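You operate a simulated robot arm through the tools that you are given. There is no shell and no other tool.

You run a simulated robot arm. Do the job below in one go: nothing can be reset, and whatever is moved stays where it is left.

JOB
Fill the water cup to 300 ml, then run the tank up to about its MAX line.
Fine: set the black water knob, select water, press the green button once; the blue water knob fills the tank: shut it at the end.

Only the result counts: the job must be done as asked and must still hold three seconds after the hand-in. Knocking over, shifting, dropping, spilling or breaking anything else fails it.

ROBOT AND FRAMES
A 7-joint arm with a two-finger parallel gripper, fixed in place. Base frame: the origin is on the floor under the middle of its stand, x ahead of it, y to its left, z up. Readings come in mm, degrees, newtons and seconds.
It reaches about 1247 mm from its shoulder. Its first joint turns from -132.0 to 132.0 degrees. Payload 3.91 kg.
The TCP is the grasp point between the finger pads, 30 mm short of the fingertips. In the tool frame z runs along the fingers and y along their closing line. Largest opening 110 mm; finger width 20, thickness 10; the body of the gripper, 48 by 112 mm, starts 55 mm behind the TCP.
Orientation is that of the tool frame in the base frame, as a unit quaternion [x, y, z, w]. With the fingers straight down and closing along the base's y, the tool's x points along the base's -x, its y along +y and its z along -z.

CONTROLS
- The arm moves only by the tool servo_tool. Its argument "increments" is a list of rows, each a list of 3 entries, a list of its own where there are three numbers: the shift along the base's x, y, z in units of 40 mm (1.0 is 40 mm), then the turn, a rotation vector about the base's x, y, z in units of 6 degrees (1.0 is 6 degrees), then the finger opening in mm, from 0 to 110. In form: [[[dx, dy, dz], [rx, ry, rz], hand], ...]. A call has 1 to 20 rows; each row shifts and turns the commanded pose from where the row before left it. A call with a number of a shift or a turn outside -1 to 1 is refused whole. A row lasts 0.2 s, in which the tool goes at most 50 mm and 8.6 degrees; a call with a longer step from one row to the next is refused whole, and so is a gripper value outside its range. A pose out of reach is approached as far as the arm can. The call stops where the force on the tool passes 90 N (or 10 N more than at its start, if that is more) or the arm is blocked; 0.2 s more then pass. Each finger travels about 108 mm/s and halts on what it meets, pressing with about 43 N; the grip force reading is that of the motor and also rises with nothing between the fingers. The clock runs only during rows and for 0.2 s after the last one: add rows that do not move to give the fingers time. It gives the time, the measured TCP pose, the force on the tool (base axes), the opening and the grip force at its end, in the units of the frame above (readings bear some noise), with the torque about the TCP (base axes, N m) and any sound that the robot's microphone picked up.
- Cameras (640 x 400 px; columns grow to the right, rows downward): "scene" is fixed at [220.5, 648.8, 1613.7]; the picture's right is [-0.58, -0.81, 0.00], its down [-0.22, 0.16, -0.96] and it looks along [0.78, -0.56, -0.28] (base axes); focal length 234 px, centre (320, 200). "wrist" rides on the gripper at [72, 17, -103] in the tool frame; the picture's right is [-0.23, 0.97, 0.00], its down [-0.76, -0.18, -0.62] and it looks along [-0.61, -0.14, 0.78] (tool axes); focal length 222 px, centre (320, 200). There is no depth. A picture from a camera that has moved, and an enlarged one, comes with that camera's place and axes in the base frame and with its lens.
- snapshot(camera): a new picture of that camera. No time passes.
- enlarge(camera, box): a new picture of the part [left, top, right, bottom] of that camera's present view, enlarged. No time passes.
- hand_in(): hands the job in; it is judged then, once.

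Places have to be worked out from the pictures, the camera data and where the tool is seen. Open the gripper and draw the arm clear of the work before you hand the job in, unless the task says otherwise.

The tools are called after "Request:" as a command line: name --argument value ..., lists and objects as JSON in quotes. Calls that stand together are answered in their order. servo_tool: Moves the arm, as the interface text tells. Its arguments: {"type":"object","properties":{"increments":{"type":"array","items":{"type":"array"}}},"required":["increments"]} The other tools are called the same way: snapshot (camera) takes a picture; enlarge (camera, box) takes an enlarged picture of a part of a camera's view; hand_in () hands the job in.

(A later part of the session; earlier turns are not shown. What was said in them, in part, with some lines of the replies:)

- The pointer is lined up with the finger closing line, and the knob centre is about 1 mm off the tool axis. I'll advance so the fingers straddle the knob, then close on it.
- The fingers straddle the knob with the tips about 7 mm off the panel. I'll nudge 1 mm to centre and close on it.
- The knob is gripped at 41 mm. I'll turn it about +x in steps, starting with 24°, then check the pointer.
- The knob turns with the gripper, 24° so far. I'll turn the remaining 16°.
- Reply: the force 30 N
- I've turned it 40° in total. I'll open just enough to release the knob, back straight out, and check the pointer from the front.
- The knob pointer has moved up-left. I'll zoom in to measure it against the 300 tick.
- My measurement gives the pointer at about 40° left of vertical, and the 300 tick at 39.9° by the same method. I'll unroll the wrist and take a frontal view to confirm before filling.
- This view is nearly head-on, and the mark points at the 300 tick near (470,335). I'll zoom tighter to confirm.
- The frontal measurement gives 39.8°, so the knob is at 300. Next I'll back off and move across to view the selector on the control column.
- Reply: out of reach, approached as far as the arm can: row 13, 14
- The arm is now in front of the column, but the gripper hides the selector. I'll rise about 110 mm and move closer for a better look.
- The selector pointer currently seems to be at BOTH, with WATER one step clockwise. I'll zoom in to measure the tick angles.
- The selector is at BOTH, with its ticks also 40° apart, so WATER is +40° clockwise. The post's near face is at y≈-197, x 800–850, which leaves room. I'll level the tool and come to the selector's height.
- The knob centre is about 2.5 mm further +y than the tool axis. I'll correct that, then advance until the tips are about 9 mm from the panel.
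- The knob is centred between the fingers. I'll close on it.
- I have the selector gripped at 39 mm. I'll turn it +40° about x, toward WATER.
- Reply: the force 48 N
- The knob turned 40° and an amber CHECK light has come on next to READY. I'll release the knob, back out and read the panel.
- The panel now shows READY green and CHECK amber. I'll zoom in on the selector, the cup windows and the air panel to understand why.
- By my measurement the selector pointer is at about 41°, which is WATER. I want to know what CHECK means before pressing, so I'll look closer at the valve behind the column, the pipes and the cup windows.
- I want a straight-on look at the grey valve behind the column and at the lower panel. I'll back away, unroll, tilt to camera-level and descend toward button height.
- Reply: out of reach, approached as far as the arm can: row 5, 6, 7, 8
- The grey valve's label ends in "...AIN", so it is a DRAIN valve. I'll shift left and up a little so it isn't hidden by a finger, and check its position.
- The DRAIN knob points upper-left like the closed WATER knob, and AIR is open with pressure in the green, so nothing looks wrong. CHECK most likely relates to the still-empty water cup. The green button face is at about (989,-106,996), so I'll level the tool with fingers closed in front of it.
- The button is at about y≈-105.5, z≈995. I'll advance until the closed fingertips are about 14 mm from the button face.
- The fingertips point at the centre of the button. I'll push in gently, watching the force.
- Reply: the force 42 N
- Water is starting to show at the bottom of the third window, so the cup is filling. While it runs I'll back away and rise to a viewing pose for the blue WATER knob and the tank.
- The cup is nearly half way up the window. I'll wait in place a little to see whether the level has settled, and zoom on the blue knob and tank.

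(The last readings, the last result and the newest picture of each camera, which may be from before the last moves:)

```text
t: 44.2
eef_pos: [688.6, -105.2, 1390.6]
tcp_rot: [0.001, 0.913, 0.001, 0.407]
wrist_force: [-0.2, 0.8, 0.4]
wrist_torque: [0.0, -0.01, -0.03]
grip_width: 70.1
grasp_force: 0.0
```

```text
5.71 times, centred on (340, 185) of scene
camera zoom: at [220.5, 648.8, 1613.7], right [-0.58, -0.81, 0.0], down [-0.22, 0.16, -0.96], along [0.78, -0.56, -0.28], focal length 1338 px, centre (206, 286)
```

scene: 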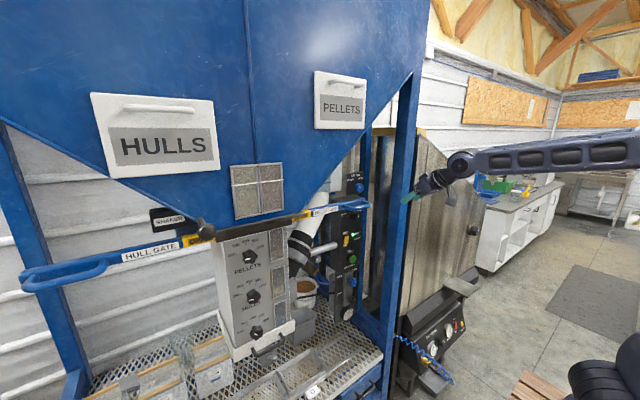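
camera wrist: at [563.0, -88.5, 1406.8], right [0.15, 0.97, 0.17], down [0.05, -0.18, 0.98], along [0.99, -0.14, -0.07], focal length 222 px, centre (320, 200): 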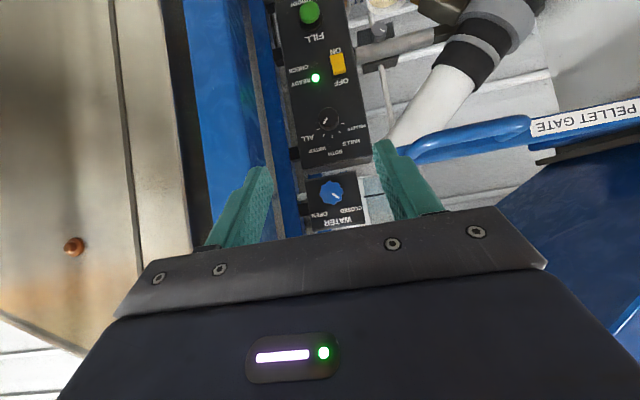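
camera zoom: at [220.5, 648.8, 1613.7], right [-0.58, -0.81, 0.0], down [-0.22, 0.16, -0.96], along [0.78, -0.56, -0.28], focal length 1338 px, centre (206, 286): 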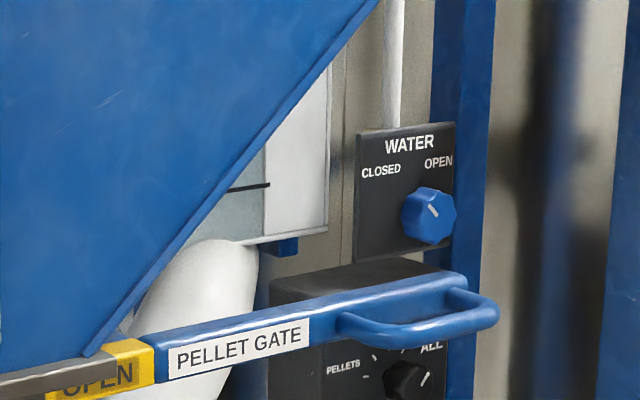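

The cup level has settled and the CHECK lamp is off, so the water cup is done. The blue WATER knob's pointer is at -45° (CLOSED) and its face is at about (986,-126.5,1367). I'll check the clearance to the post beside it before going in.

Request:
enlarge --camera "wrist" --box '[140, 40, 320, 200]'

Request:
enlarge --camera "wrist" --box '[380, 90, 560, 210]'

Request:
enlarge --camera "scene" --box '[340, 100, 460, 260]'

```text
2.50 times, centred on (230, 120) of wrist
camera zoom: at [563.1, -88.5, 1406.5], right [0.15, 0.97, 0.17], down [0.05, -0.18, 0.98], along [0.99, -0.14, -0.07], focal length 555 px, centre (545, 400)
```

zoom: 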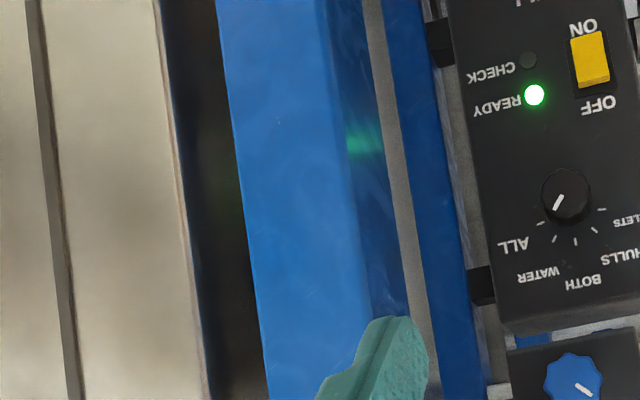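

```text
3.33 times, centred on (470, 150) of wrist
camera zoom: at [563.1, -88.5, 1406.5], right [0.15, 0.97, 0.17], down [0.05, -0.18, 0.98], along [0.99, -0.14, -0.07], focal length 740 px, centre (-180, 367)
```

zoom: 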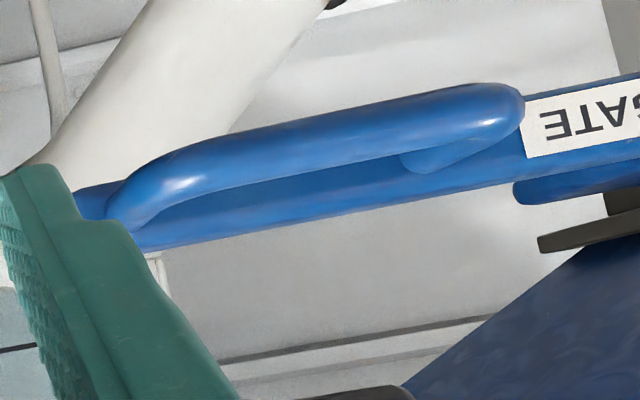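

```text
2.50 times, centred on (400, 180) of scene
camera zoom: at [220.5, 648.8, 1613.7], right [-0.58, -0.81, 0.0], down [-0.22, 0.16, -0.96], along [0.78, -0.56, -0.28], focal length 585 px, centre (120, 250)
```

zoom: 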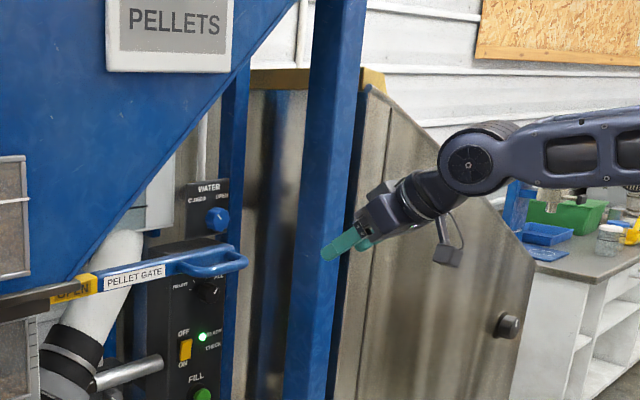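

The post's near face is at y≈-197 (x 800–852) and the pellet-gate handle ends at y≈-18. I'll approach with a 6° yaw so the gripper runs down the middle of that gap, levelling first and then rolling -25°.

Request:
servo_tool --increments '[[[0.36, 0, -0.085], [0, -1, 0], 72], [[0.36, 0, -0.085], [0, -1, 0], 72], [[0.36, 0, -0.085], [0, -1, 0], 72], [[0.36, 0, -0.085], [0, -1, 0], 72], [[0.36, 0, -0.085], [0, -1, 0], 72], [[0.36, 0, -0.085], [0, -1, 0], 72], [[0.36, 0, -0.085], [0, -1, 0], 72], [[0, 0, 0], [0, 0, -1], 72], [[0, 0, 0], [-0.83, 0.087, 0], 72], [[0, 0, 0], [-0.83, 0.087, 0], 72], [[0, 0, 0], [-0.83, 0.087, 0], 72], [[0, 0, 0], [-0.83, 0.087, 0], 72], [[0, 0, 0], [-0.83, 0.087, 0], 72], [[0, 0, 0], [0, 0, 0], 72]]'

Request:
snapshot --camera "wrist"

Request:
enlarge --camera "wrist" --box '[240, 40, 440, 220]'

Request:
enlarge --camera "scene" --box '[320, 130, 440, 250]'

```text
t: 47.2
eef_pos: [790.0, -104.4, 1364.6]
tcp_rot: [-0.116, 0.697, -0.189, 0.682]
wrist_force: [-0.1, -0.3, 0.2]
wrist_torque: [0.0, 0.0, 0.0]
grip_width: 72.1
grasp_force: 0.1
```

```text
taken
camera wrist: at [685.2, -110.2, 1293.6], right [0.1, 0.97, -0.2], down [-0.6, 0.22, 0.77], along [0.79, 0.05, 0.61], focal length 222 px, centre (320, 200)
```

wrist: 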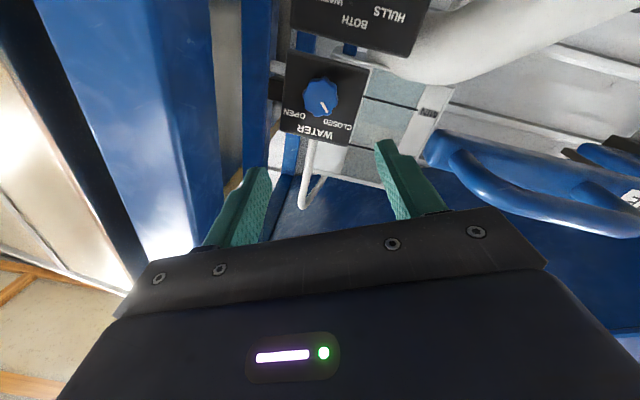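

```text
2.22 times, centred on (340, 130) of wrist
camera zoom: at [685.2, -110.2, 1293.6], right [0.1, 0.97, -0.2], down [-0.6, 0.22, 0.77], along [0.79, 0.05, 0.61], focal length 494 px, centre (276, 356)
```

zoom: 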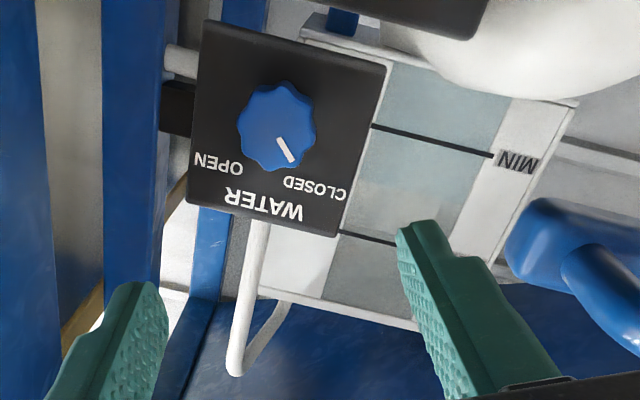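

```text
3.33 times, centred on (380, 190) of scene
camera zoom: at [220.5, 648.8, 1613.7], right [-0.58, -0.81, 0.0], down [-0.22, 0.16, -0.96], along [0.78, -0.56, -0.28], focal length 780 px, centre (120, 233)
```

zoom: 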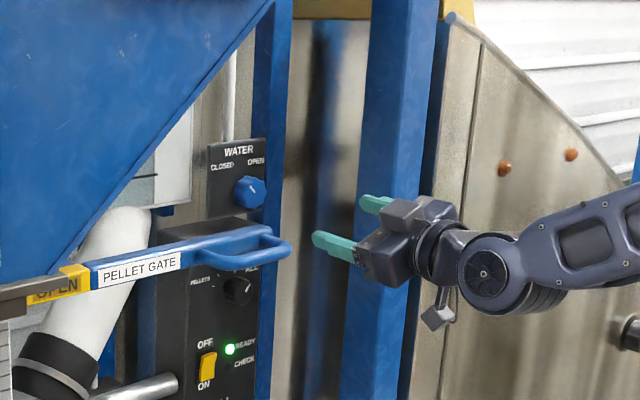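

I have a clear view of the tank's MIN and MAX lines from here. The knob axis triangulates to y≈-126.2, z≈1367.6, so I'll advance along the yawed line to just short of its face.

Request:
servo_tool --increments '[[[0.75, -0.088, 0.015], [0, 0, 0], 72], [[0.75, -0.088, 0.015], [0, 0, 0], 72], [[0.75, -0.088, 0.015], [0, 0, 0], 72], [[0.75, -0.088, 0.015], [0, 0, 0], 72], [[0.75, -0.088, 0.015], [0, 0, 0], 72], [[0, 0, 0], [0, 0, 0], 72]]'

Request:
snapshot --camera "wrist"

Request:
enlarge --camera "wrist" --box '[200, 60, 440, 230]'

Request:
enlarge --camera "scene" --box '[320, 130, 440, 250]'

```text
t: 48.6
eef_pos: [940.5, -123.4, 1367.3]
tcp_rot: [-0.116, 0.697, -0.188, 0.682]
wrist_force: [-0.8, 0.6, -0.1]
wrist_torque: [0.03, 0.04, 0.02]
grip_width: 72.2
grasp_force: 0.1
```

```text
taken
camera wrist: at [836.0, -128.8, 1295.7], right [0.1, 0.97, -0.2], down [-0.6, 0.22, 0.77], along [0.79, 0.05, 0.61], focal length 222 px, centre (320, 200)
```

wrist: 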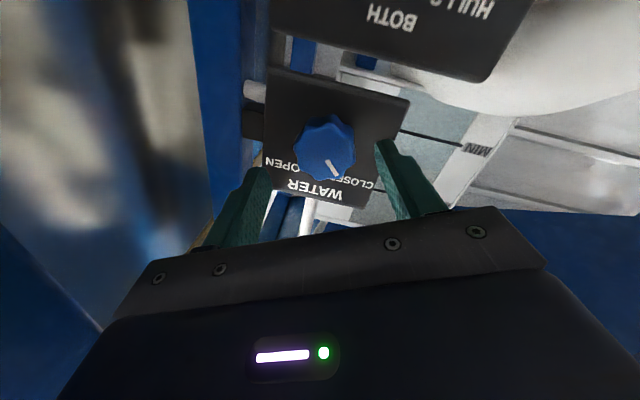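

```text
2.35 times, centred on (320, 145) of wrist
camera zoom: at [836.0, -128.8, 1295.7], right [0.1, 0.97, -0.2], down [-0.6, 0.22, 0.77], along [0.79, 0.05, 0.61], focal length 523 px, centre (320, 329)
```

zoom: 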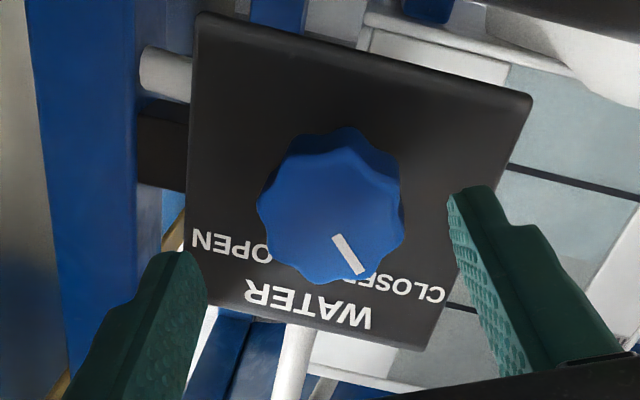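

```text
3.33 times, centred on (380, 190) of scene
camera zoom: at [220.5, 648.8, 1613.7], right [-0.58, -0.81, 0.0], down [-0.22, 0.16, -0.96], along [0.78, -0.56, -0.28], focal length 780 px, centre (120, 233)
```

zoom: 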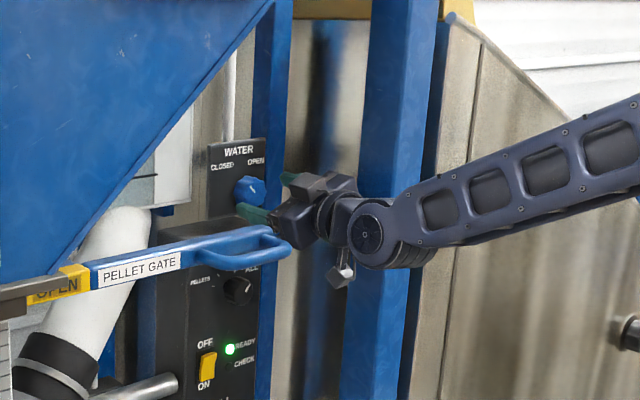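

The knob is centred within about 2–3 mm. I'll advance the last 36 mm with a slight correction so the fingers straddle it.

Request:
servo_tool --increments '[[[0.3, -0.015, 0], [0, 0, 0], 68], [[0.3, -0.015, 0], [0, 0, 0], 66], [[0.3, -0.015, 0], [0, 0, 0], 66], [[0, 0, 0], [0, 0, 0], 66]]'

Request:
enlarge --camera "wrist" --box '[200, 60, 440, 230]'

Request:
enlarge --camera "scene" --box '[320, 130, 440, 250]'

```text
t: 49.6
eef_pos: [977.3, -123.9, 1367.7]
tcp_rot: [-0.116, 0.698, -0.189, 0.681]
wrist_force: [-0.1, -0.9, 0.1]
wrist_torque: [-0.02, -0.01, -0.01]
grip_width: 65.7
grasp_force: 0.0
```

```text
2.35 times, centred on (320, 145) of wrist
camera zoom: at [871.9, -129.6, 1296.0], right [0.1, 0.97, -0.2], down [-0.6, 0.22, 0.77], along [0.79, 0.04, 0.61], focal length 523 px, centre (320, 329)
```

zoom: 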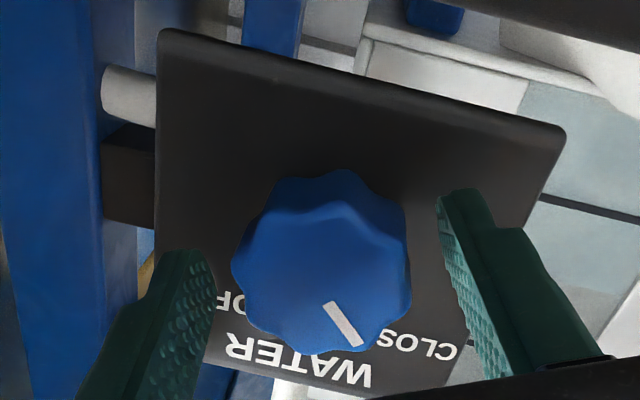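

```text
3.33 times, centred on (380, 190) of scene
camera zoom: at [220.5, 648.8, 1613.7], right [-0.58, -0.81, 0.0], down [-0.22, 0.16, -0.96], along [0.78, -0.56, -0.28], focal length 780 px, centre (120, 233)
```

zoom: 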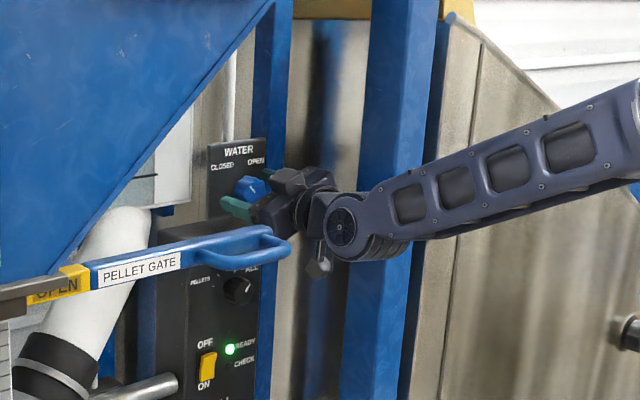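

The fingers straddle the knob. I'll close on it and confirm the grip before turning.

Request:
servo_tool --increments '[[[0, 0, 0], [0, 0, 0], 54], [[0, 0, 0], [0, 0, 0], 34], [[0, 0, 0], [0, 0, 0], 34], [[0, 0, 0], [0, 0, 0], 34]]'

Request:
enlarge --camera "wrist" --box '[200, 60, 440, 230]'

Request:
snapshot --camera "wrist"

```text
t: 50.6
eef_pos: [977.2, -123.6, 1367.1]
tcp_rot: [-0.117, 0.698, -0.188, 0.682]
wrist_force: [-0.3, 13.0, -6.0]
wrist_torque: [0.04, 0.36, 1.25]
grip_width: 47.5
grasp_force: 44.4
```

```text
2.35 times, centred on (320, 145) of wrist
camera zoom: at [872.1, -128.2, 1295.4], right [0.1, 0.97, -0.2], down [-0.6, 0.22, 0.77], along [0.79, 0.05, 0.61], focal length 523 px, centre (320, 329)
```

zoom: 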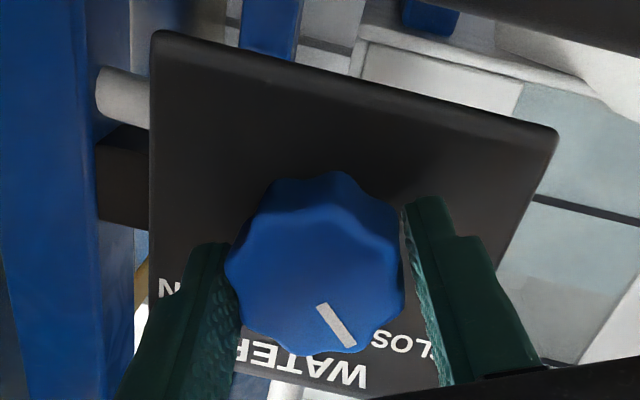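

```text
taken
camera wrist: at [872.1, -128.2, 1295.4], right [0.1, 0.97, -0.2], down [-0.6, 0.22, 0.77], along [0.79, 0.05, 0.61], focal length 222 px, centre (320, 200)
```

wrist: 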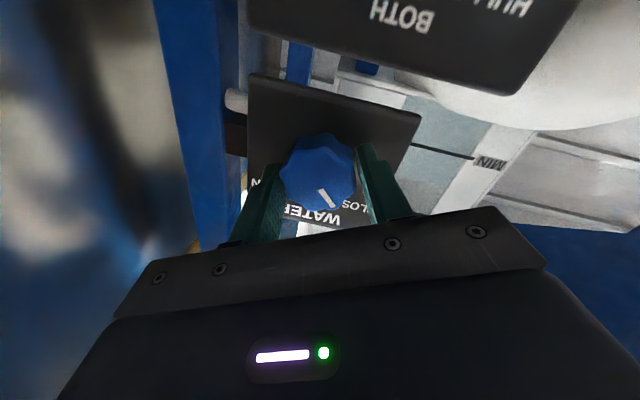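

The knob is gripped at 47.5 mm. I'll open the valve in a moderate first step of about 30° and watch the tank level.

Request:
servo_tool --increments '[[[0, 0, 0], [1, 0, 0], 34], [[0, 0, 0], [1, 0, 0], 34], [[0, 0, 0], [1, 0, 0], 34], [[0, 0, 0], [1, 0, 0], 34], [[0, 0, 0], [1, 0, 0], 34]]'

Request:
snapshot --camera "wrist"

Request:
enlarge --camera "wrist" --box '[340, 30, 540, 220]'

Request:
enlarge --camera "scene" --box '[320, 130, 440, 250]'

```text
t: 51.8
eef_pos: [978.0, -123.6, 1368.6]
tcp_rot: [0.065, 0.722, -0.001, 0.688]
wrist_force: [8.9, 3.1, -3.2]
wrist_torque: [0.04, -0.56, 0.66]
grip_width: 47.7
grasp_force: 44.6
```

```text
taken
camera wrist: at [872.1, -92.0, 1303.8], right [0.1, 0.94, 0.31], down [-0.6, -0.19, 0.77], along [0.79, -0.27, 0.55], focal length 222 px, centre (320, 200)
```

wrist: 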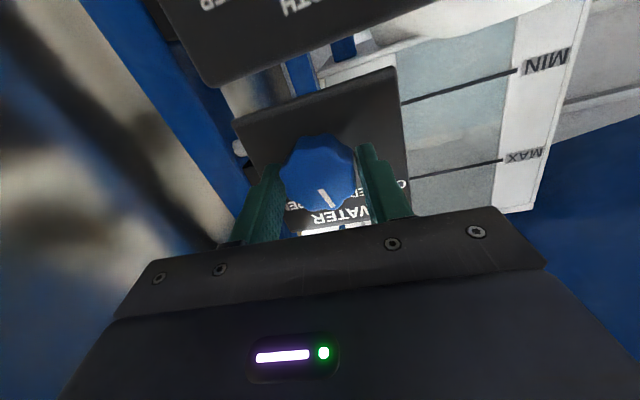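

```text
2.11 times, centred on (440, 125) of wrist
camera zoom: at [872.1, -92.0, 1303.8], right [0.1, 0.94, 0.31], down [-0.6, -0.19, 0.77], along [0.79, -0.27, 0.55], focal length 468 px, centre (67, 358)
```

zoom: 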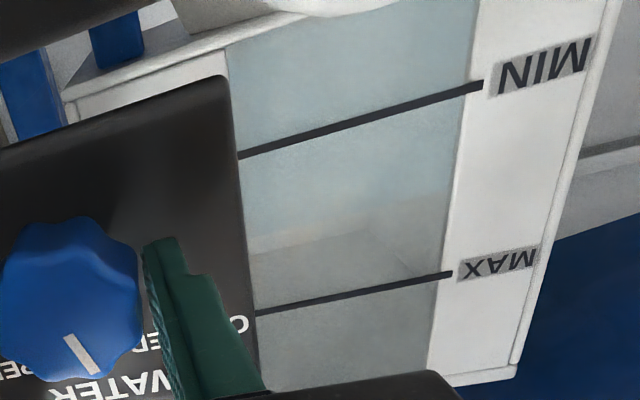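

```text
3.33 times, centred on (380, 190) of scene
camera zoom: at [220.5, 648.8, 1613.7], right [-0.58, -0.81, 0.0], down [-0.22, 0.16, -0.96], along [0.78, -0.56, -0.28], focal length 780 px, centre (120, 233)
```

zoom: 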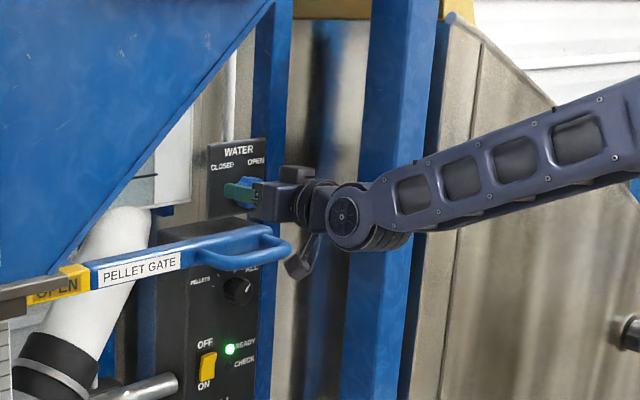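

The valve has turned 30° and the tank is in clear view, with the level at roughly 57% between MIN and MAX. I'll hold for a second to measure the flow rate.

Request:
servo_tool --increments '[[[0, 0, 0], [0, 0, 0], 34], [[0, 0, 0], [0, 0, 0], 34], [[0, 0, 0], [0, 0, 0], 34], [[0, 0, 0], [0, 0, 0], 34], [[0, 0, 0], [0, 0, 0], 34]]'

Request:
enlarge --camera "wrist" --box '[340, 30, 540, 220]'

```text
t: 53.0
eef_pos: [976.6, -123.1, 1368.2]
tcp_rot: [0.064, 0.723, -0.001, 0.688]
wrist_force: [10.0, -3.6, 1.4]
wrist_torque: [-0.02, -0.09, 0.85]
grip_width: 47.5
grasp_force: 44.7
```

```text
2.11 times, centred on (440, 125) of wrist
camera zoom: at [872.1, -92.1, 1303.7], right [0.1, 0.95, 0.31], down [-0.6, -0.19, 0.77], along [0.79, -0.27, 0.55], focal length 468 px, centre (67, 358)
```

zoom: 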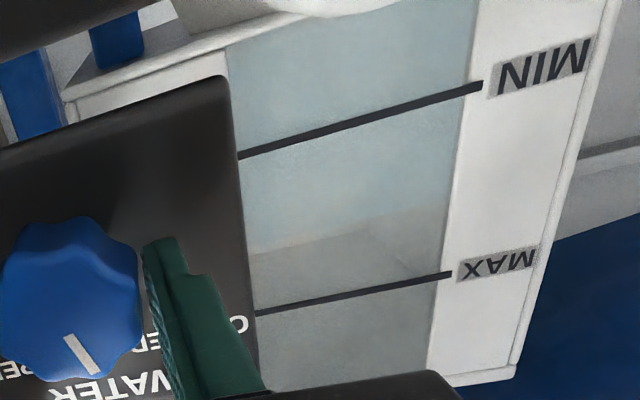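

The level is rising slowly, about 6% per 1.2 s, which is a good controllable rate. I'll hold for about 3 s more.

Request:
servo_tool --increments '[[[0, 0, 0], [0, 0, 0], 34], [[0, 0, 0], [0, 0, 0], 34], [[0, 0, 0], [0, 0, 0], 34], [[0, 0, 0], [0, 0, 0], 34], [[0, 0, 0], [0, 0, 0], 34], [[0, 0, 0], [0, 0, 0], 34], [[0, 0, 0], [0, 0, 0], 34], [[0, 0, 0], [0, 0, 0], 34], [[0, 0, 0], [0, 0, 0], 34], [[0, 0, 0], [0, 0, 0], 34], [[0, 0, 0], [0, 0, 0], 34], [[0, 0, 0], [0, 0, 0], 34], [[0, 0, 0], [0, 0, 0], 34], [[0, 0, 0], [0, 0, 0], 34]]'

Request:
enlarge --camera "wrist" --box '[340, 30, 540, 220]'

```text
t: 56.0
eef_pos: [976.9, -124.0, 1366.8]
tcp_rot: [0.065, 0.722, -0.002, 0.688]
wrist_force: [11.0, -8.2, 3.9]
wrist_torque: [-0.01, -0.19, 0.82]
grip_width: 47.3
grasp_force: 45.3
```

```text
2.11 times, centred on (440, 125) of wrist
camera zoom: at [872.0, -92.1, 1303.7], right [0.1, 0.95, 0.31], down [-0.6, -0.19, 0.77], along [0.79, -0.27, 0.55], focal length 468 px, centre (67, 358)
```

zoom: 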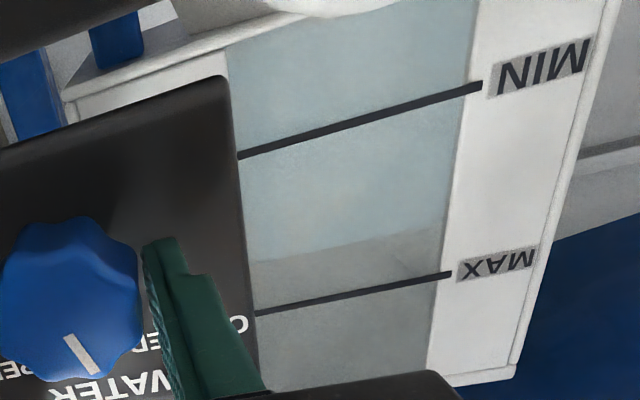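

The water line now sits about 48 px below MAX in this view and rises about 5 px/s. I'll hold another 4 s.

Request:
servo_tool --increments '[[[0, 0, 0], [0, 0, 0], 34], [[0, 0, 0], [0, 0, 0], 34], [[0, 0, 0], [0, 0, 0], 34], [[0, 0, 0], [0, 0, 0], 34], [[0, 0, 0], [0, 0, 0], 34], [[0, 0, 0], [0, 0, 0], 34], [[0, 0, 0], [0, 0, 0], 34], [[0, 0, 0], [0, 0, 0], 34], [[0, 0, 0], [0, 0, 0], 34], [[0, 0, 0], [0, 0, 0], 34], [[0, 0, 0], [0, 0, 0], 34], [[0, 0, 0], [0, 0, 0], 34], [[0, 0, 0], [0, 0, 0], 34], [[0, 0, 0], [0, 0, 0], 34], [[0, 0, 0], [0, 0, 0], 34], [[0, 0, 0], [0, 0, 0], 34], [[0, 0, 0], [0, 0, 0], 34], [[0, 0, 0], [0, 0, 0], 34], [[0, 0, 0], [0, 0, 0], 34], [[0, 0, 0], [0, 0, 0], 34]]'

Request:
enlarge --camera "wrist" --box '[340, 30, 540, 220]'

```text
t: 60.2
eef_pos: [976.8, -123.8, 1368.8]
tcp_rot: [0.064, 0.722, -0.001, 0.688]
wrist_force: [10.5, -7.6, 3.6]
wrist_torque: [-0.01, -0.21, 0.89]
grip_width: 47.6
grasp_force: 45.3
```

```text
2.11 times, centred on (440, 125) of wrist
camera zoom: at [872.0, -92.1, 1303.7], right [0.1, 0.95, 0.31], down [-0.6, -0.19, 0.77], along [0.79, -0.27, 0.55], focal length 468 px, centre (67, 358)
```

zoom: 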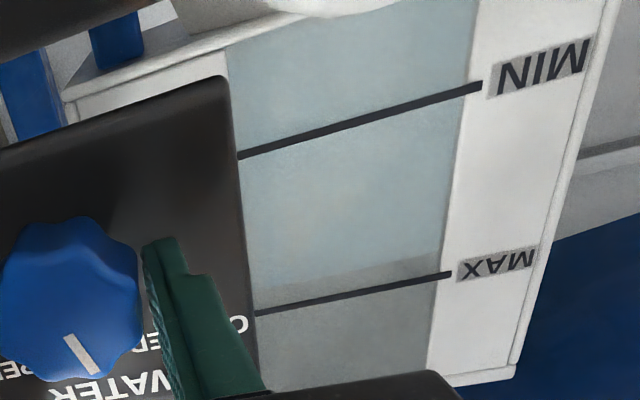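

The line is now about 21 px below MAX, rising about 6.7 px/s. I'll hold about 1.8 s more and recheck.

Request:
servo_tool --increments '[[[0, 0, 0], [0, 0, 0], 34], [[0, 0, 0], [0, 0, 0], 34], [[0, 0, 0], [0, 0, 0], 34], [[0, 0, 0], [0, 0, 0], 34], [[0, 0, 0], [0, 0, 0], 34], [[0, 0, 0], [0, 0, 0], 34], [[0, 0, 0], [0, 0, 0], 34], [[0, 0, 0], [0, 0, 0], 34]]'

Request:
enlarge --camera "wrist" --box '[340, 30, 540, 220]'

Request:
enlarge --camera "wrist" --box '[400, 120, 500, 200]'

```text
t: 62.0
eef_pos: [976.4, -124.9, 1367.6]
tcp_rot: [0.064, 0.723, -0.001, 0.688]
wrist_force: [8.3, -8.9, 2.7]
wrist_torque: [-0.02, -0.17, 0.81]
grip_width: 47.6
grasp_force: 44.8
```

```text
2.11 times, centred on (440, 125) of wrist
camera zoom: at [872.0, -92.1, 1303.7], right [0.1, 0.95, 0.31], down [-0.6, -0.19, 0.77], along [0.79, -0.27, 0.55], focal length 468 px, centre (67, 358)
```

zoom: 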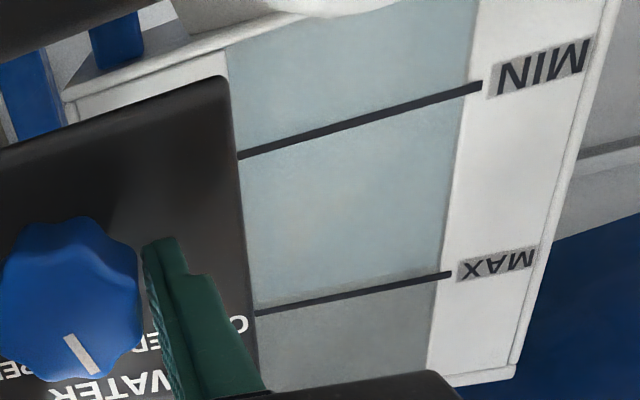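

```text
5.00 times, centred on (450, 160) of wrist
camera zoom: at [872.0, -92.1, 1303.7], right [0.1, 0.95, 0.31], down [-0.6, -0.19, 0.77], along [0.79, -0.27, 0.55], focal length 1111 px, centre (-330, 400)
```

zoom: 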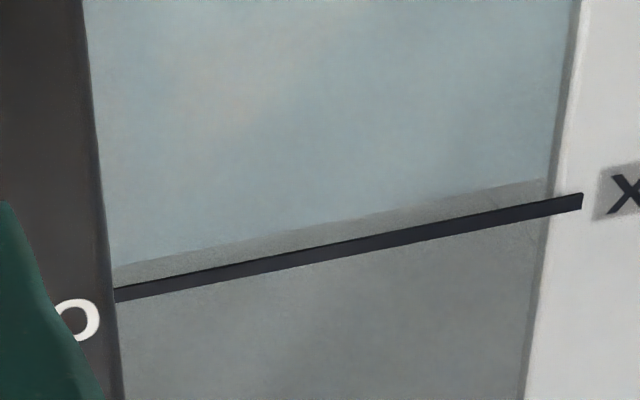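

The line is now about 6 mm below MAX. I'll hold 1.2 s and then rotate the knob back to CLOSED with a slight 2° overturn, since some water will enter while closing.

Request:
servo_tool --increments '[[[0, 0, 0], [0, 0, 0], 34], [[0, 0, 0], [0, 0, 0], 34], [[0, 0, 0], [0, 0, 0], 34], [[0, 0, 0], [0, 0, 0], 34], [[0, 0, 0], [0, 0, 0], 34], [[0, 0, 0], [-1, 0, 0], 34], [[0, 0, 0], [-1, 0, 0], 34], [[0, 0, 0], [-1, 0, 0], 34], [[0, 0, 0], [-1, 0, 0], 34], [[0, 0, 0], [-1, 0, 0], 34], [[0, 0, 0], [-0.33, 0, 0], 34]]'

Request:
snapshot --camera "wrist"

Request:
enlarge --camera "wrist" --box '[200, 60, 540, 240]'

```text
t: 64.4
eef_pos: [975.9, -122.9, 1367.2]
tcp_rot: [-0.129, 0.694, -0.2, 0.679]
wrist_force: [9.9, 2.9, -0.6]
wrist_torque: [0.68, 0.29, 0.81]
grip_width: 47.6
grasp_force: 44.9
```

```text
taken
camera wrist: at [871.8, -130.6, 1295.5], right [0.1, 0.97, -0.24], down [-0.6, 0.25, 0.76], along [0.79, 0.07, 0.61], focal length 222 px, centre (320, 200)
```

wrist: 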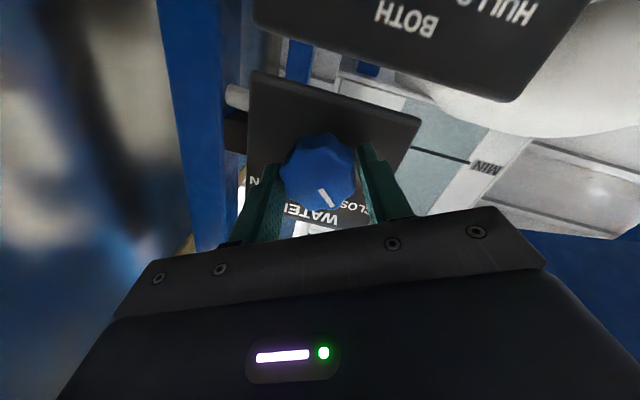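

```text
1.88 times, centred on (370, 150) of wrist
camera zoom: at [871.8, -130.6, 1295.5], right [0.1, 0.97, -0.24], down [-0.6, 0.25, 0.76], along [0.79, 0.07, 0.61], focal length 418 px, centre (226, 294)
```

zoom: 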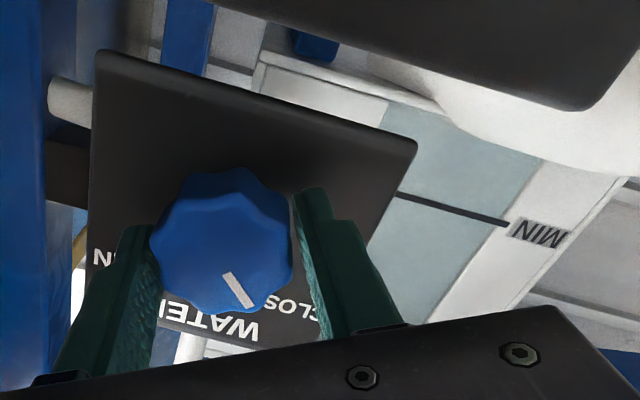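

A torque of 0.68 N·m shows the knob is against its closed stop. I'll open the fingers, back out along the approach line, and check the knob and tank level.

Request:
servo_tool --increments '[[[0, 0, 0], [0, 0, 0], 60], [[0, 0, 0], [0, 0, 0], 70], [[-0.4, 0.042, 0], [0, 0, 0], 70], [[-0.7, 0.073, 0], [0, 0, 0], 70], [[-0.9, 0.094, 0], [0, 0, 0], 70], [[-0.9, 0.094, 0], [0, 0, 0], 70], [[-0.9, 0.094, 0], [0, 0, 0], 70], [[-0.9, 0.094, 0], [0, 0, 0], 70], [[0, 0, 0], [0, 0, 0], 70]]'

Request:
snapshot --camera "wrist"

Request:
enlarge --camera "wrist" --box '[240, 40, 440, 220]'

Request:
enlarge --camera "scene" --box '[310, 140, 400, 260]'

```text
t: 66.4
eef_pos: [788.8, -104.4, 1368.4]
tcp_rot: [-0.127, 0.694, -0.202, 0.679]
wrist_force: [-0.5, 0.3, 0.5]
wrist_torque: [0.0, -0.01, -0.01]
grip_width: 70.1
grasp_force: 0.1
```

```text
taken
camera wrist: at [684.9, -113.1, 1296.6], right [0.1, 0.97, -0.24], down [-0.6, 0.25, 0.76], along [0.79, 0.07, 0.61], focal length 222 px, centre (320, 200)
```

wrist: 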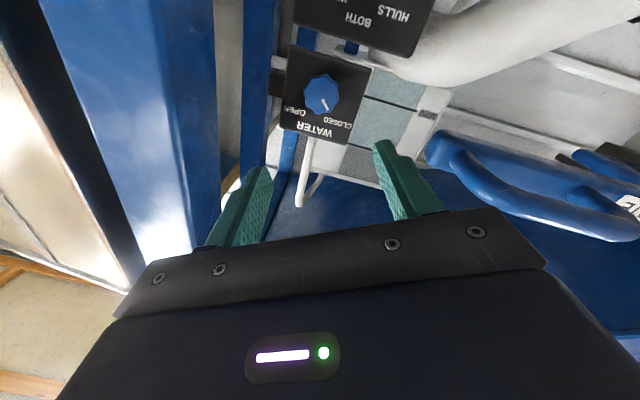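

```text
2.22 times, centred on (340, 130) of wrist
camera zoom: at [684.9, -113.1, 1296.6], right [0.1, 0.97, -0.24], down [-0.6, 0.25, 0.76], along [0.79, 0.07, 0.61], focal length 494 px, centre (276, 356)
```

zoom: 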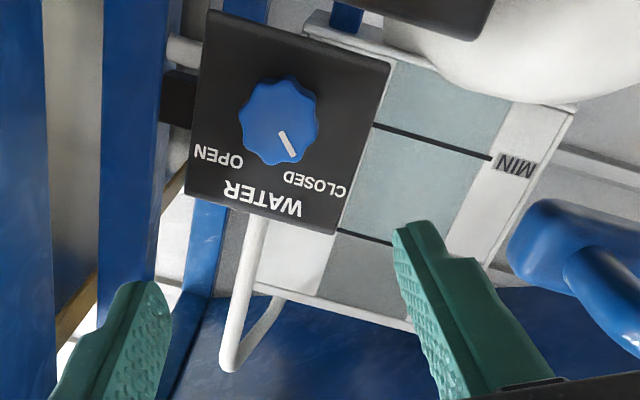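

```text
3.33 times, centred on (355, 200) of scene
camera zoom: at [220.5, 648.8, 1613.7], right [-0.58, -0.81, 0.0], down [-0.22, 0.16, -0.96], along [0.78, -0.56, -0.28], focal length 780 px, centre (203, 200)
```

zoom: 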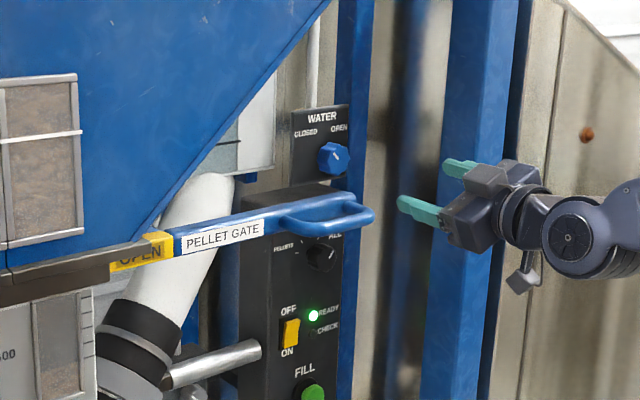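

The knob is back at CLOSED and the water appears to reach the MAX line. I'll zoom in on the tank to confirm.

Request:
enlarge --camera "wrist" --box '[330, 80, 450, 200]'

Request:
enlarge --camera "wrist" --box '[280, 50, 380, 150]'

Request:
enlarge --camera "scene" --box '[240, 290, 310, 350]'

```text
3.33 times, centred on (390, 140) of wrist
camera zoom: at [684.9, -113.1, 1296.6], right [0.1, 0.97, -0.24], down [-0.6, 0.25, 0.76], along [0.79, 0.07, 0.61], focal length 740 px, centre (87, 400)
```

zoom: 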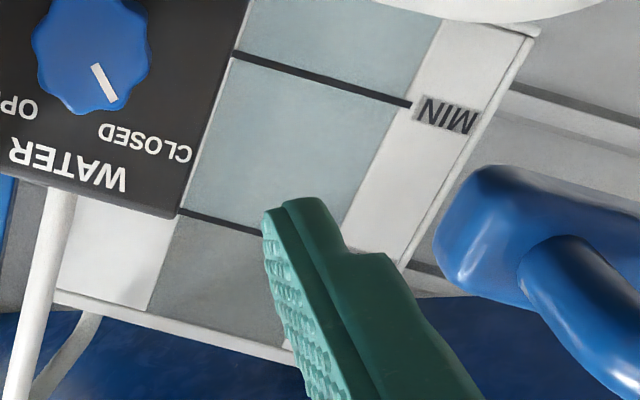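

```text
4.00 times, centred on (330, 100) of wrist
camera zoom: at [684.9, -113.1, 1296.6], right [0.1, 0.97, -0.24], down [-0.6, 0.25, 0.76], along [0.79, 0.07, 0.61], focal length 888 px, centre (280, 600)
```

zoom: 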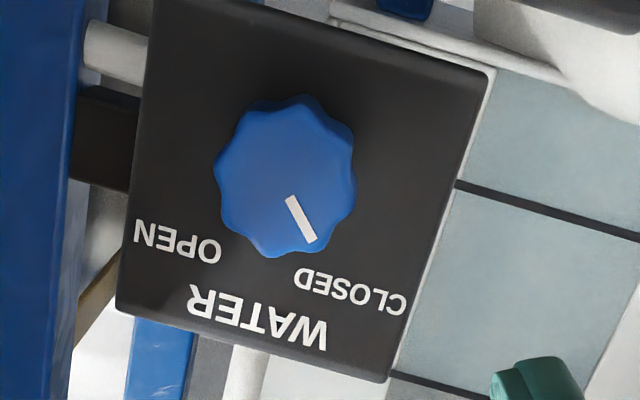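

```text
6.67 times, centred on (275, 320) of scene
camera zoom: at [220.5, 648.8, 1613.7], right [-0.58, -0.81, 0.0], down [-0.22, 0.16, -0.96], along [0.78, -0.56, -0.28], focal length 1560 px, centre (620, -600)
```

zoom: 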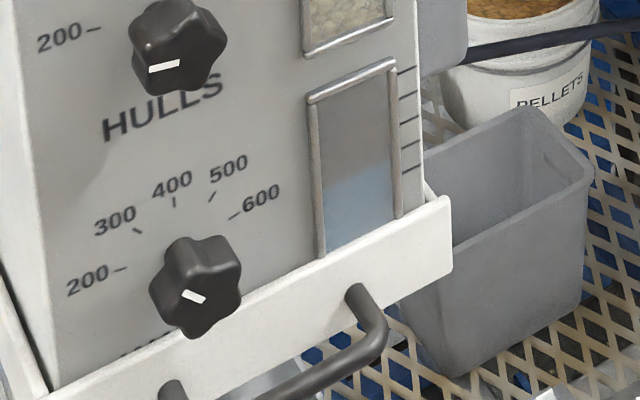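

The valve looks shut and the level is near MAX. I'll back off to a level view of the tank with the gripper opened wide, to check the knob angle and confirm the level holds steady.

Request:
servo_tool --increments '[[[-0.5, 0, 0], [0.9, -0.094, 0], 80], [[-0.5, 0, 0.1], [0.9, -0.094, 0], 90], [[-0.5, 0, 0.2], [0.9, -0.094, 0], 100], [[-0.3, 0, 0.2], [0.9, -0.094, 0], 110], [[-0.3, 0.1, 0.2], [0.9, -0.094, 0], 110], [[-0.1, 0.1, 0.2], [0, 0, 1], 110], [[-0.1, 0.15, 0.2], [0, 1, 0], 110], [[-0.1, 0.15, 0.2], [0, 1, 0], 110], [[-0.1, 0.15, 0.2], [0, 1, 0], 110], [[-0.1, 0.15, 0.2], [0, 1, 0], 110], [[-0.1, 0.15, 0.2], [0, 1, 0], 110], [[-0.1, 0.15, 0.2], [0, 1, 0], 110], [[-0.1, 0.15, 0.2], [0, 1, 0], 110], [[0, 0, 0], [0, 0, 0], 110]]'

Request:
snapshot --camera "wrist"

Request:
enlarge --camera "wrist" --box '[270, 100, 410, 230]'

Request:
enlarge --camera "wrist" --box '[250, 130, 330, 210]'

```text
t: 69.4
eef_pos: [672.5, -55.0, 1459.6]
tcp_rot: [0.003, 0.913, 0.0, 0.407]
wrist_force: [0.5, 0.7, -0.1]
wrist_torque: [0.0, 0.02, -0.02]
grip_width: 110.2
grasp_force: 0.1
```

```text
taken
camera wrist: at [546.4, -37.6, 1476.1], right [0.16, 0.97, 0.17], down [0.04, -0.18, 0.98], along [0.99, -0.15, -0.07], focal length 222 px, centre (320, 200)
```

wrist: 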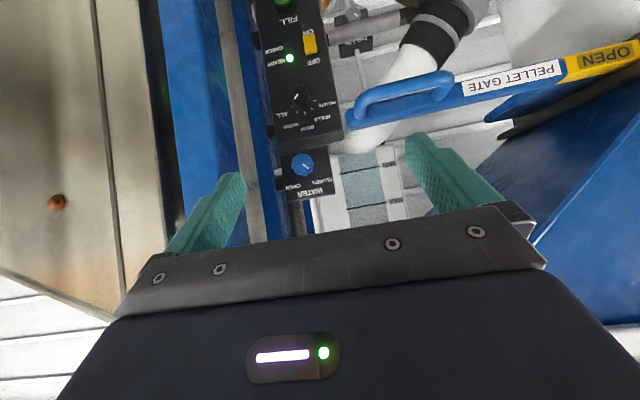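

```text
3.08 times, centred on (340, 165) of wrist
camera zoom: at [546.4, -37.6, 1476.1], right [0.16, 0.97, 0.17], down [0.04, -0.18, 0.98], along [0.99, -0.15, -0.07], focal length 684 px, centre (258, 308)
```

zoom: 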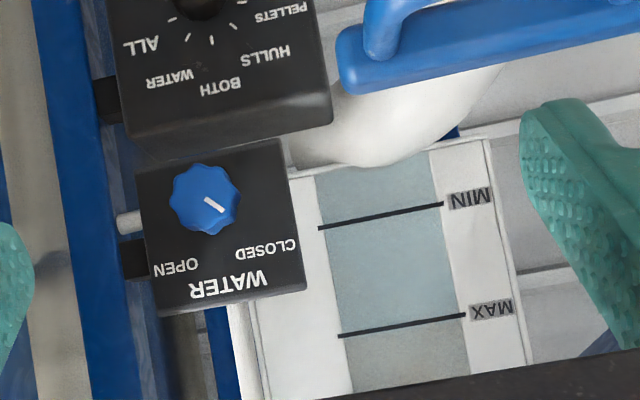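

```text
5.00 times, centred on (290, 170) of wrist
camera zoom: at [546.4, -37.6, 1476.1], right [0.16, 0.97, 0.17], down [0.04, -0.18, 0.98], along [0.99, -0.15, -0.07], focal length 1111 px, centre (470, 350)
```

zoom: 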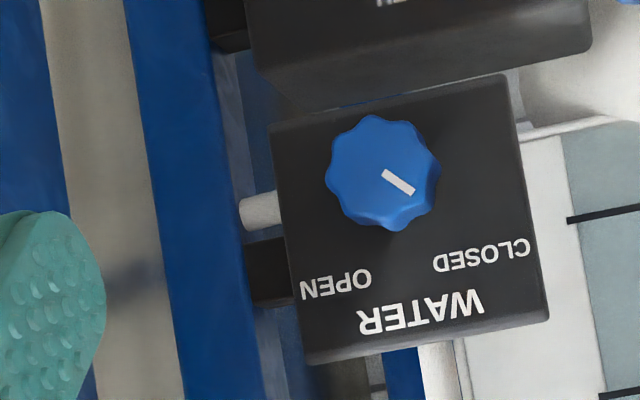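

The water line sits on the MAX mark and the knob pointer reads about -46°, which is CLOSED. I'll wait about 3 s and compare to make sure nothing is still running.

Request:
enlarge --camera "wrist" --box '[330, 180, 390, 225]'

Request:
servo_tool --increments '[[[0, 0, 0], [0, 0, 0], 110], [[0, 0, 0], [0, 0, 0], 110], [[0, 0, 0], [0, 0, 0], 110], [[0, 0, 0], [0, 0, 0], 110], [[0, 0, 0], [0, 0, 0], 110], [[0, 0, 0], [0, 0, 0], 110], [[0, 0, 0], [0, 0, 0], 110], [[0, 0, 0], [0, 0, 0], 110], [[0, 0, 0], [0, 0, 0], 110], [[0, 0, 0], [0, 0, 0], 110], [[0, 0, 0], [0, 0, 0], 110], [[0, 0, 0], [0, 0, 0], 110], [[0, 0, 0], [0, 0, 0], 110], [[0, 0, 0], [0, 0, 0], 110]]'

Request:
enlarge --camera "wrist" --box '[330, 180, 390, 225]'

Request:
enlarge --camera "scene" --box '[240, 290, 310, 350]'

Request:
snapshot --camera "scene"

```text
8.89 times, centred on (360, 202) of wrist
camera zoom: at [546.4, -37.6, 1476.1], right [0.16, 0.97, 0.17], down [0.04, -0.18, 0.98], along [0.99, -0.15, -0.07], focal length 1974 px, centre (-36, 178)
```

zoom: 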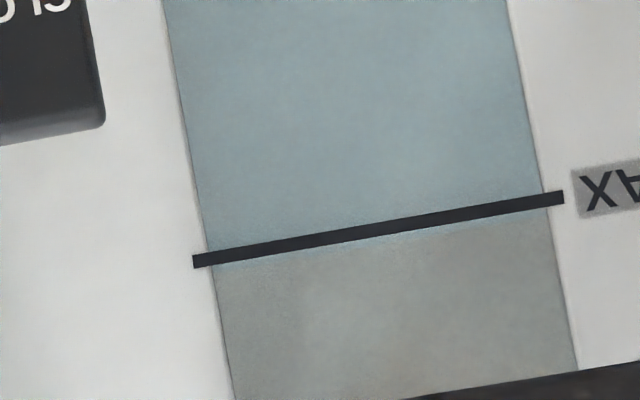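

```text
t: 72.4
eef_pos: [673.0, -54.0, 1458.4]
tcp_rot: [0.002, 0.913, 0.0, 0.408]
wrist_force: [-0.7, 0.2, -0.5]
wrist_torque: [0.01, 0.0, 0.02]
grip_width: 110.4
grasp_force: 0.0
```

```text
8.89 times, centred on (360, 202) of wrist
camera zoom: at [546.4, -37.7, 1475.9], right [0.16, 0.97, 0.17], down [0.04, -0.18, 0.98], along [0.99, -0.15, -0.07], focal length 1974 px, centre (-36, 178)
```

zoom: 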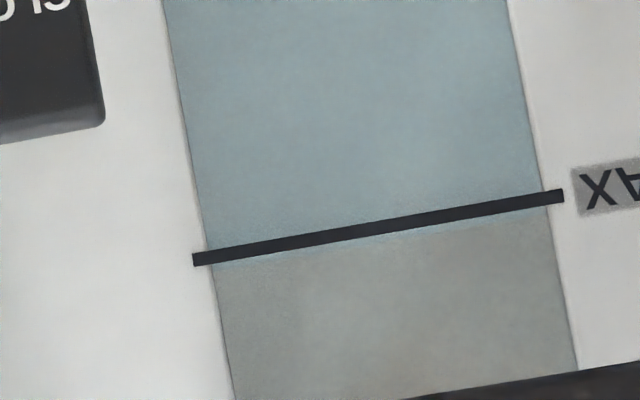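

```text
6.67 times, centred on (275, 320) of scene
camera zoom: at [220.5, 648.8, 1613.7], right [-0.58, -0.81, 0.0], down [-0.22, 0.16, -0.96], along [0.78, -0.56, -0.28], focal length 1560 px, centre (620, -600)
```

zoom: 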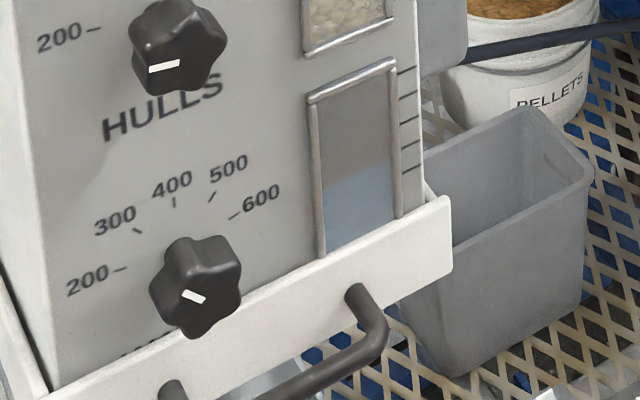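

```text
taken
```

scene: 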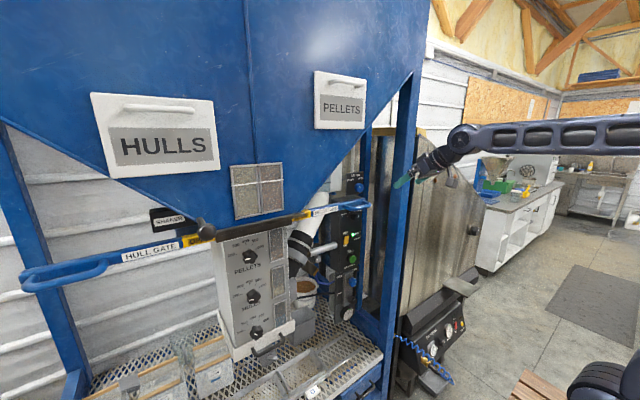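

The tank holds steady on MAX, the cup level is unchanged and the valve is shut. I'll draw the arm back clear of the machine, then hand in.

Request:
servo_tool --increments '[[[-0.8, 0.2, 0.1], [0, 0, 0], 110], [[-0.8, 0.3, 0.1], [0, 0, 0], 110], [[-0.8, 0.3, 0.1], [0, 0, 0], 110], [[-0.6, 0.3, 0.1], [0, 0, 0], 110], [[0, 0, 0], [0, 0, 0], 110]]'

Request:
enlarge --camera "scene" --box '[220, 150, 400, 350]'

Request:
snapshot --camera "wrist"

```text
t: 73.6
eef_pos: [552.2, -8.3, 1476.6]
tcp_rot: [0.002, 0.913, 0.0, 0.408]
wrist_force: [0.9, -0.3, -0.3]
wrist_torque: [-0.03, 0.05, 0.03]
grip_width: 110.1
grasp_force: 0.1
```

```text
2.00 times, centred on (310, 250) of scene
camera zoom: at [220.5, 648.8, 1613.7], right [-0.58, -0.81, 0.0], down [-0.22, 0.16, -0.96], along [0.78, -0.56, -0.28], focal length 468 px, centre (340, 100)
```

zoom: 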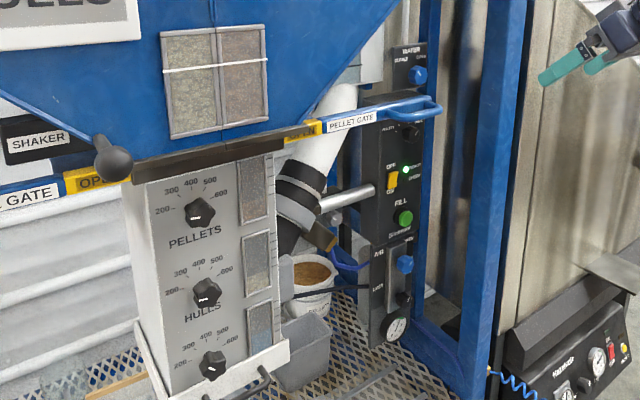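

```text
taken
camera wrist: at [426.9, 7.2, 1492.6], right [0.16, 0.97, 0.17], down [0.04, -0.18, 0.98], along [0.99, -0.15, -0.07], focal length 222 px, centre (320, 200)
```

wrist: 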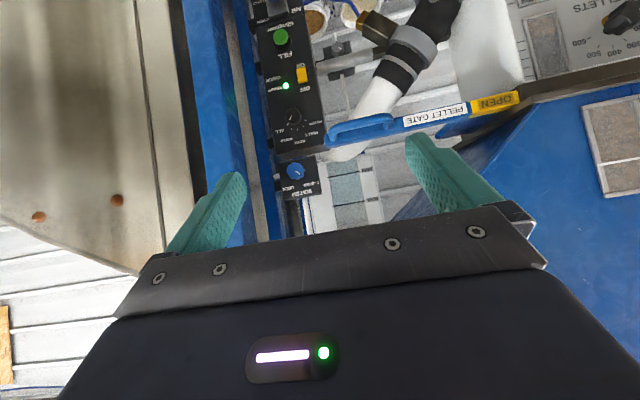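

Everything looks in order. As a last check I'll swing over and read the water cup window straight on against its side scale, along the same path I used before.

Request:
servo_tool --increments '[[[0, 0.8, -0.4], [0, 0, 0], 110], [[0, 0.8, -0.4], [0, 0, 0], 110], [[0, 0.8, -0.6], [0, 0, 0], 110], [[0, 0.7, -0.85], [0, 0, 0], 110], [[0, 0.65, -0.85], [0, 0, 0], 110], [[0, 0.65, -0.85], [0, 0, 0], 110], [[0, 0.65, -0.85], [0, 0, 0], 110], [[0, 0.65, -0.85], [0, 0, 0], 110], [[0, 0.65, -0.85], [0, 0, 0], 110], [[0, 0.65, -0.85], [0, 0, 0], 110], [[0, 0.65, -0.85], [0, 0, 0], 110], [[0, 0.65, -0.85], [0, 0, 0], 110], [[0, 0.65, -0.85], [0, 0, 0], 110], [[0, 0, -0.85], [0, 0, 0], 110], [[0, 0, -0.5], [0, 0, 0], 110]]'

Request:
snapshot --camera "wrist"

Request:
enlarge --camera "wrist" --box '[250, 110, 410, 240]'

```text
t: 76.8
eef_pos: [552.9, 345.5, 1027.6]
tcp_rot: [0.003, 0.913, 0.0, 0.408]
wrist_force: [-1.0, 0.6, 0.0]
wrist_torque: [-0.01, -0.01, 0.0]
grip_width: 110.0
grasp_force: 0.1
```

```text
taken
camera wrist: at [427.0, 362.4, 1042.6], right [0.16, 0.97, 0.17], down [0.04, -0.18, 0.98], along [0.99, -0.15, -0.07], focal length 222 px, centre (320, 200)
```

wrist: 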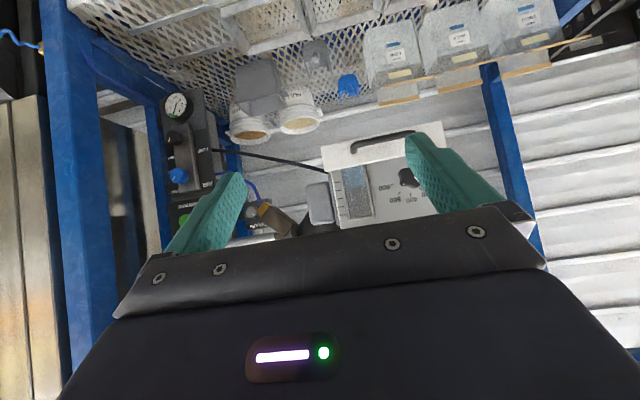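

```text
3.08 times, centred on (330, 175) of wrist
camera zoom: at [427.0, 362.4, 1042.6], right [0.16, 0.97, 0.17], down [0.04, -0.18, 0.98], along [0.99, -0.15, -0.07], focal length 684 px, centre (289, 277)
```

zoom: 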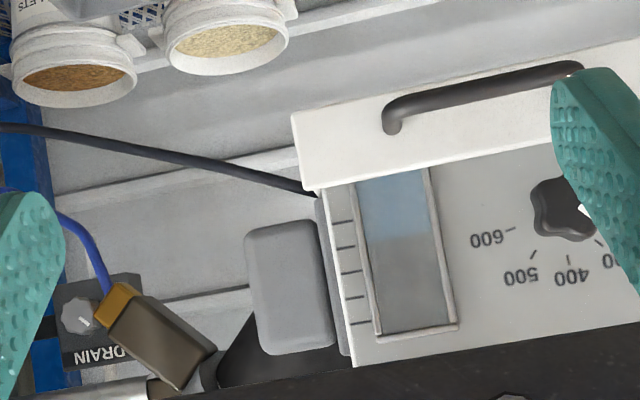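

The window and its side ticks are visible from here. I'll zoom in to read the level against them.

Request:
enlarge --camera "wrist" --box '[320, 145, 400, 225]'

Request:
enlarge --camera "scene" --box '[255, 225, 305, 340]'

```text
5.00 times, centred on (360, 185) of wrist
camera zoom: at [427.0, 362.4, 1042.6], right [0.16, 0.97, 0.17], down [0.04, -0.18, 0.98], along [0.99, -0.15, -0.07], focal length 1111 px, centre (120, 275)
```

zoom: 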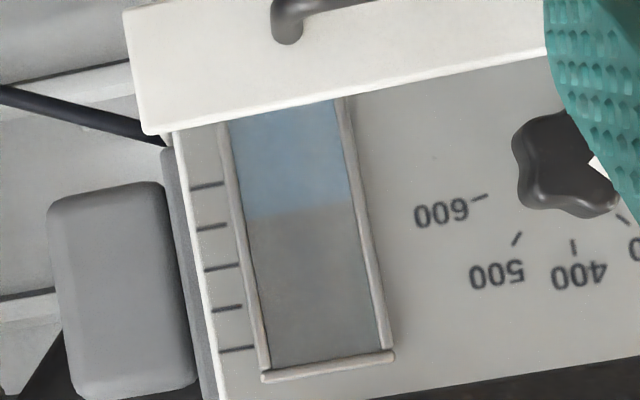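

```text
3.48 times, centred on (280, 282) of scene
camera zoom: at [220.5, 648.8, 1613.7], right [-0.58, -0.81, 0.0], down [-0.22, 0.16, -0.96], along [0.78, -0.56, -0.28], focal length 814 px, centre (459, -87)
```

zoom: 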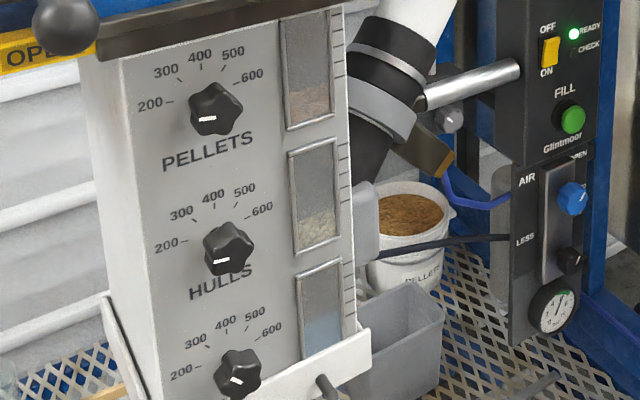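

The visible ticks are 200 to 600 and the water stands on the second one, 300 ml. The tank is at MAX, both are steady, the valve is shut, the gripper is open and the arm is about 250 mm clear. I'm handing in.

Request:
hand_in

```text
The job is handed in.
```

The water cup is filled to 300 ml and the tank is up to its MAX line, with the blue water valve shut. I've handed the job in; no verdict has come back yet.

- **Cup:** I set the bottom black knob to 300, turned the selector to WATER and pressed the green button once. The water settled on the second tick of the cup window's scale. The ticks have no numbers; I read them as 200 to 600, which makes that tick 300 ml.
- **Tank:** I turned the blue water knob only partway open and shut it as the level reached MAX. A check 3 s later showed no change.
- **CHECK light:** the amber light came on when I selected WATER. I looked at the drain and air controls, saw nothing wrong, and pressed anyway; the light went out with the press and stayed off.

I saw nothing knocked, shifted or spilled. The gripper is open and the arm is about 250 mm clear of the machine.
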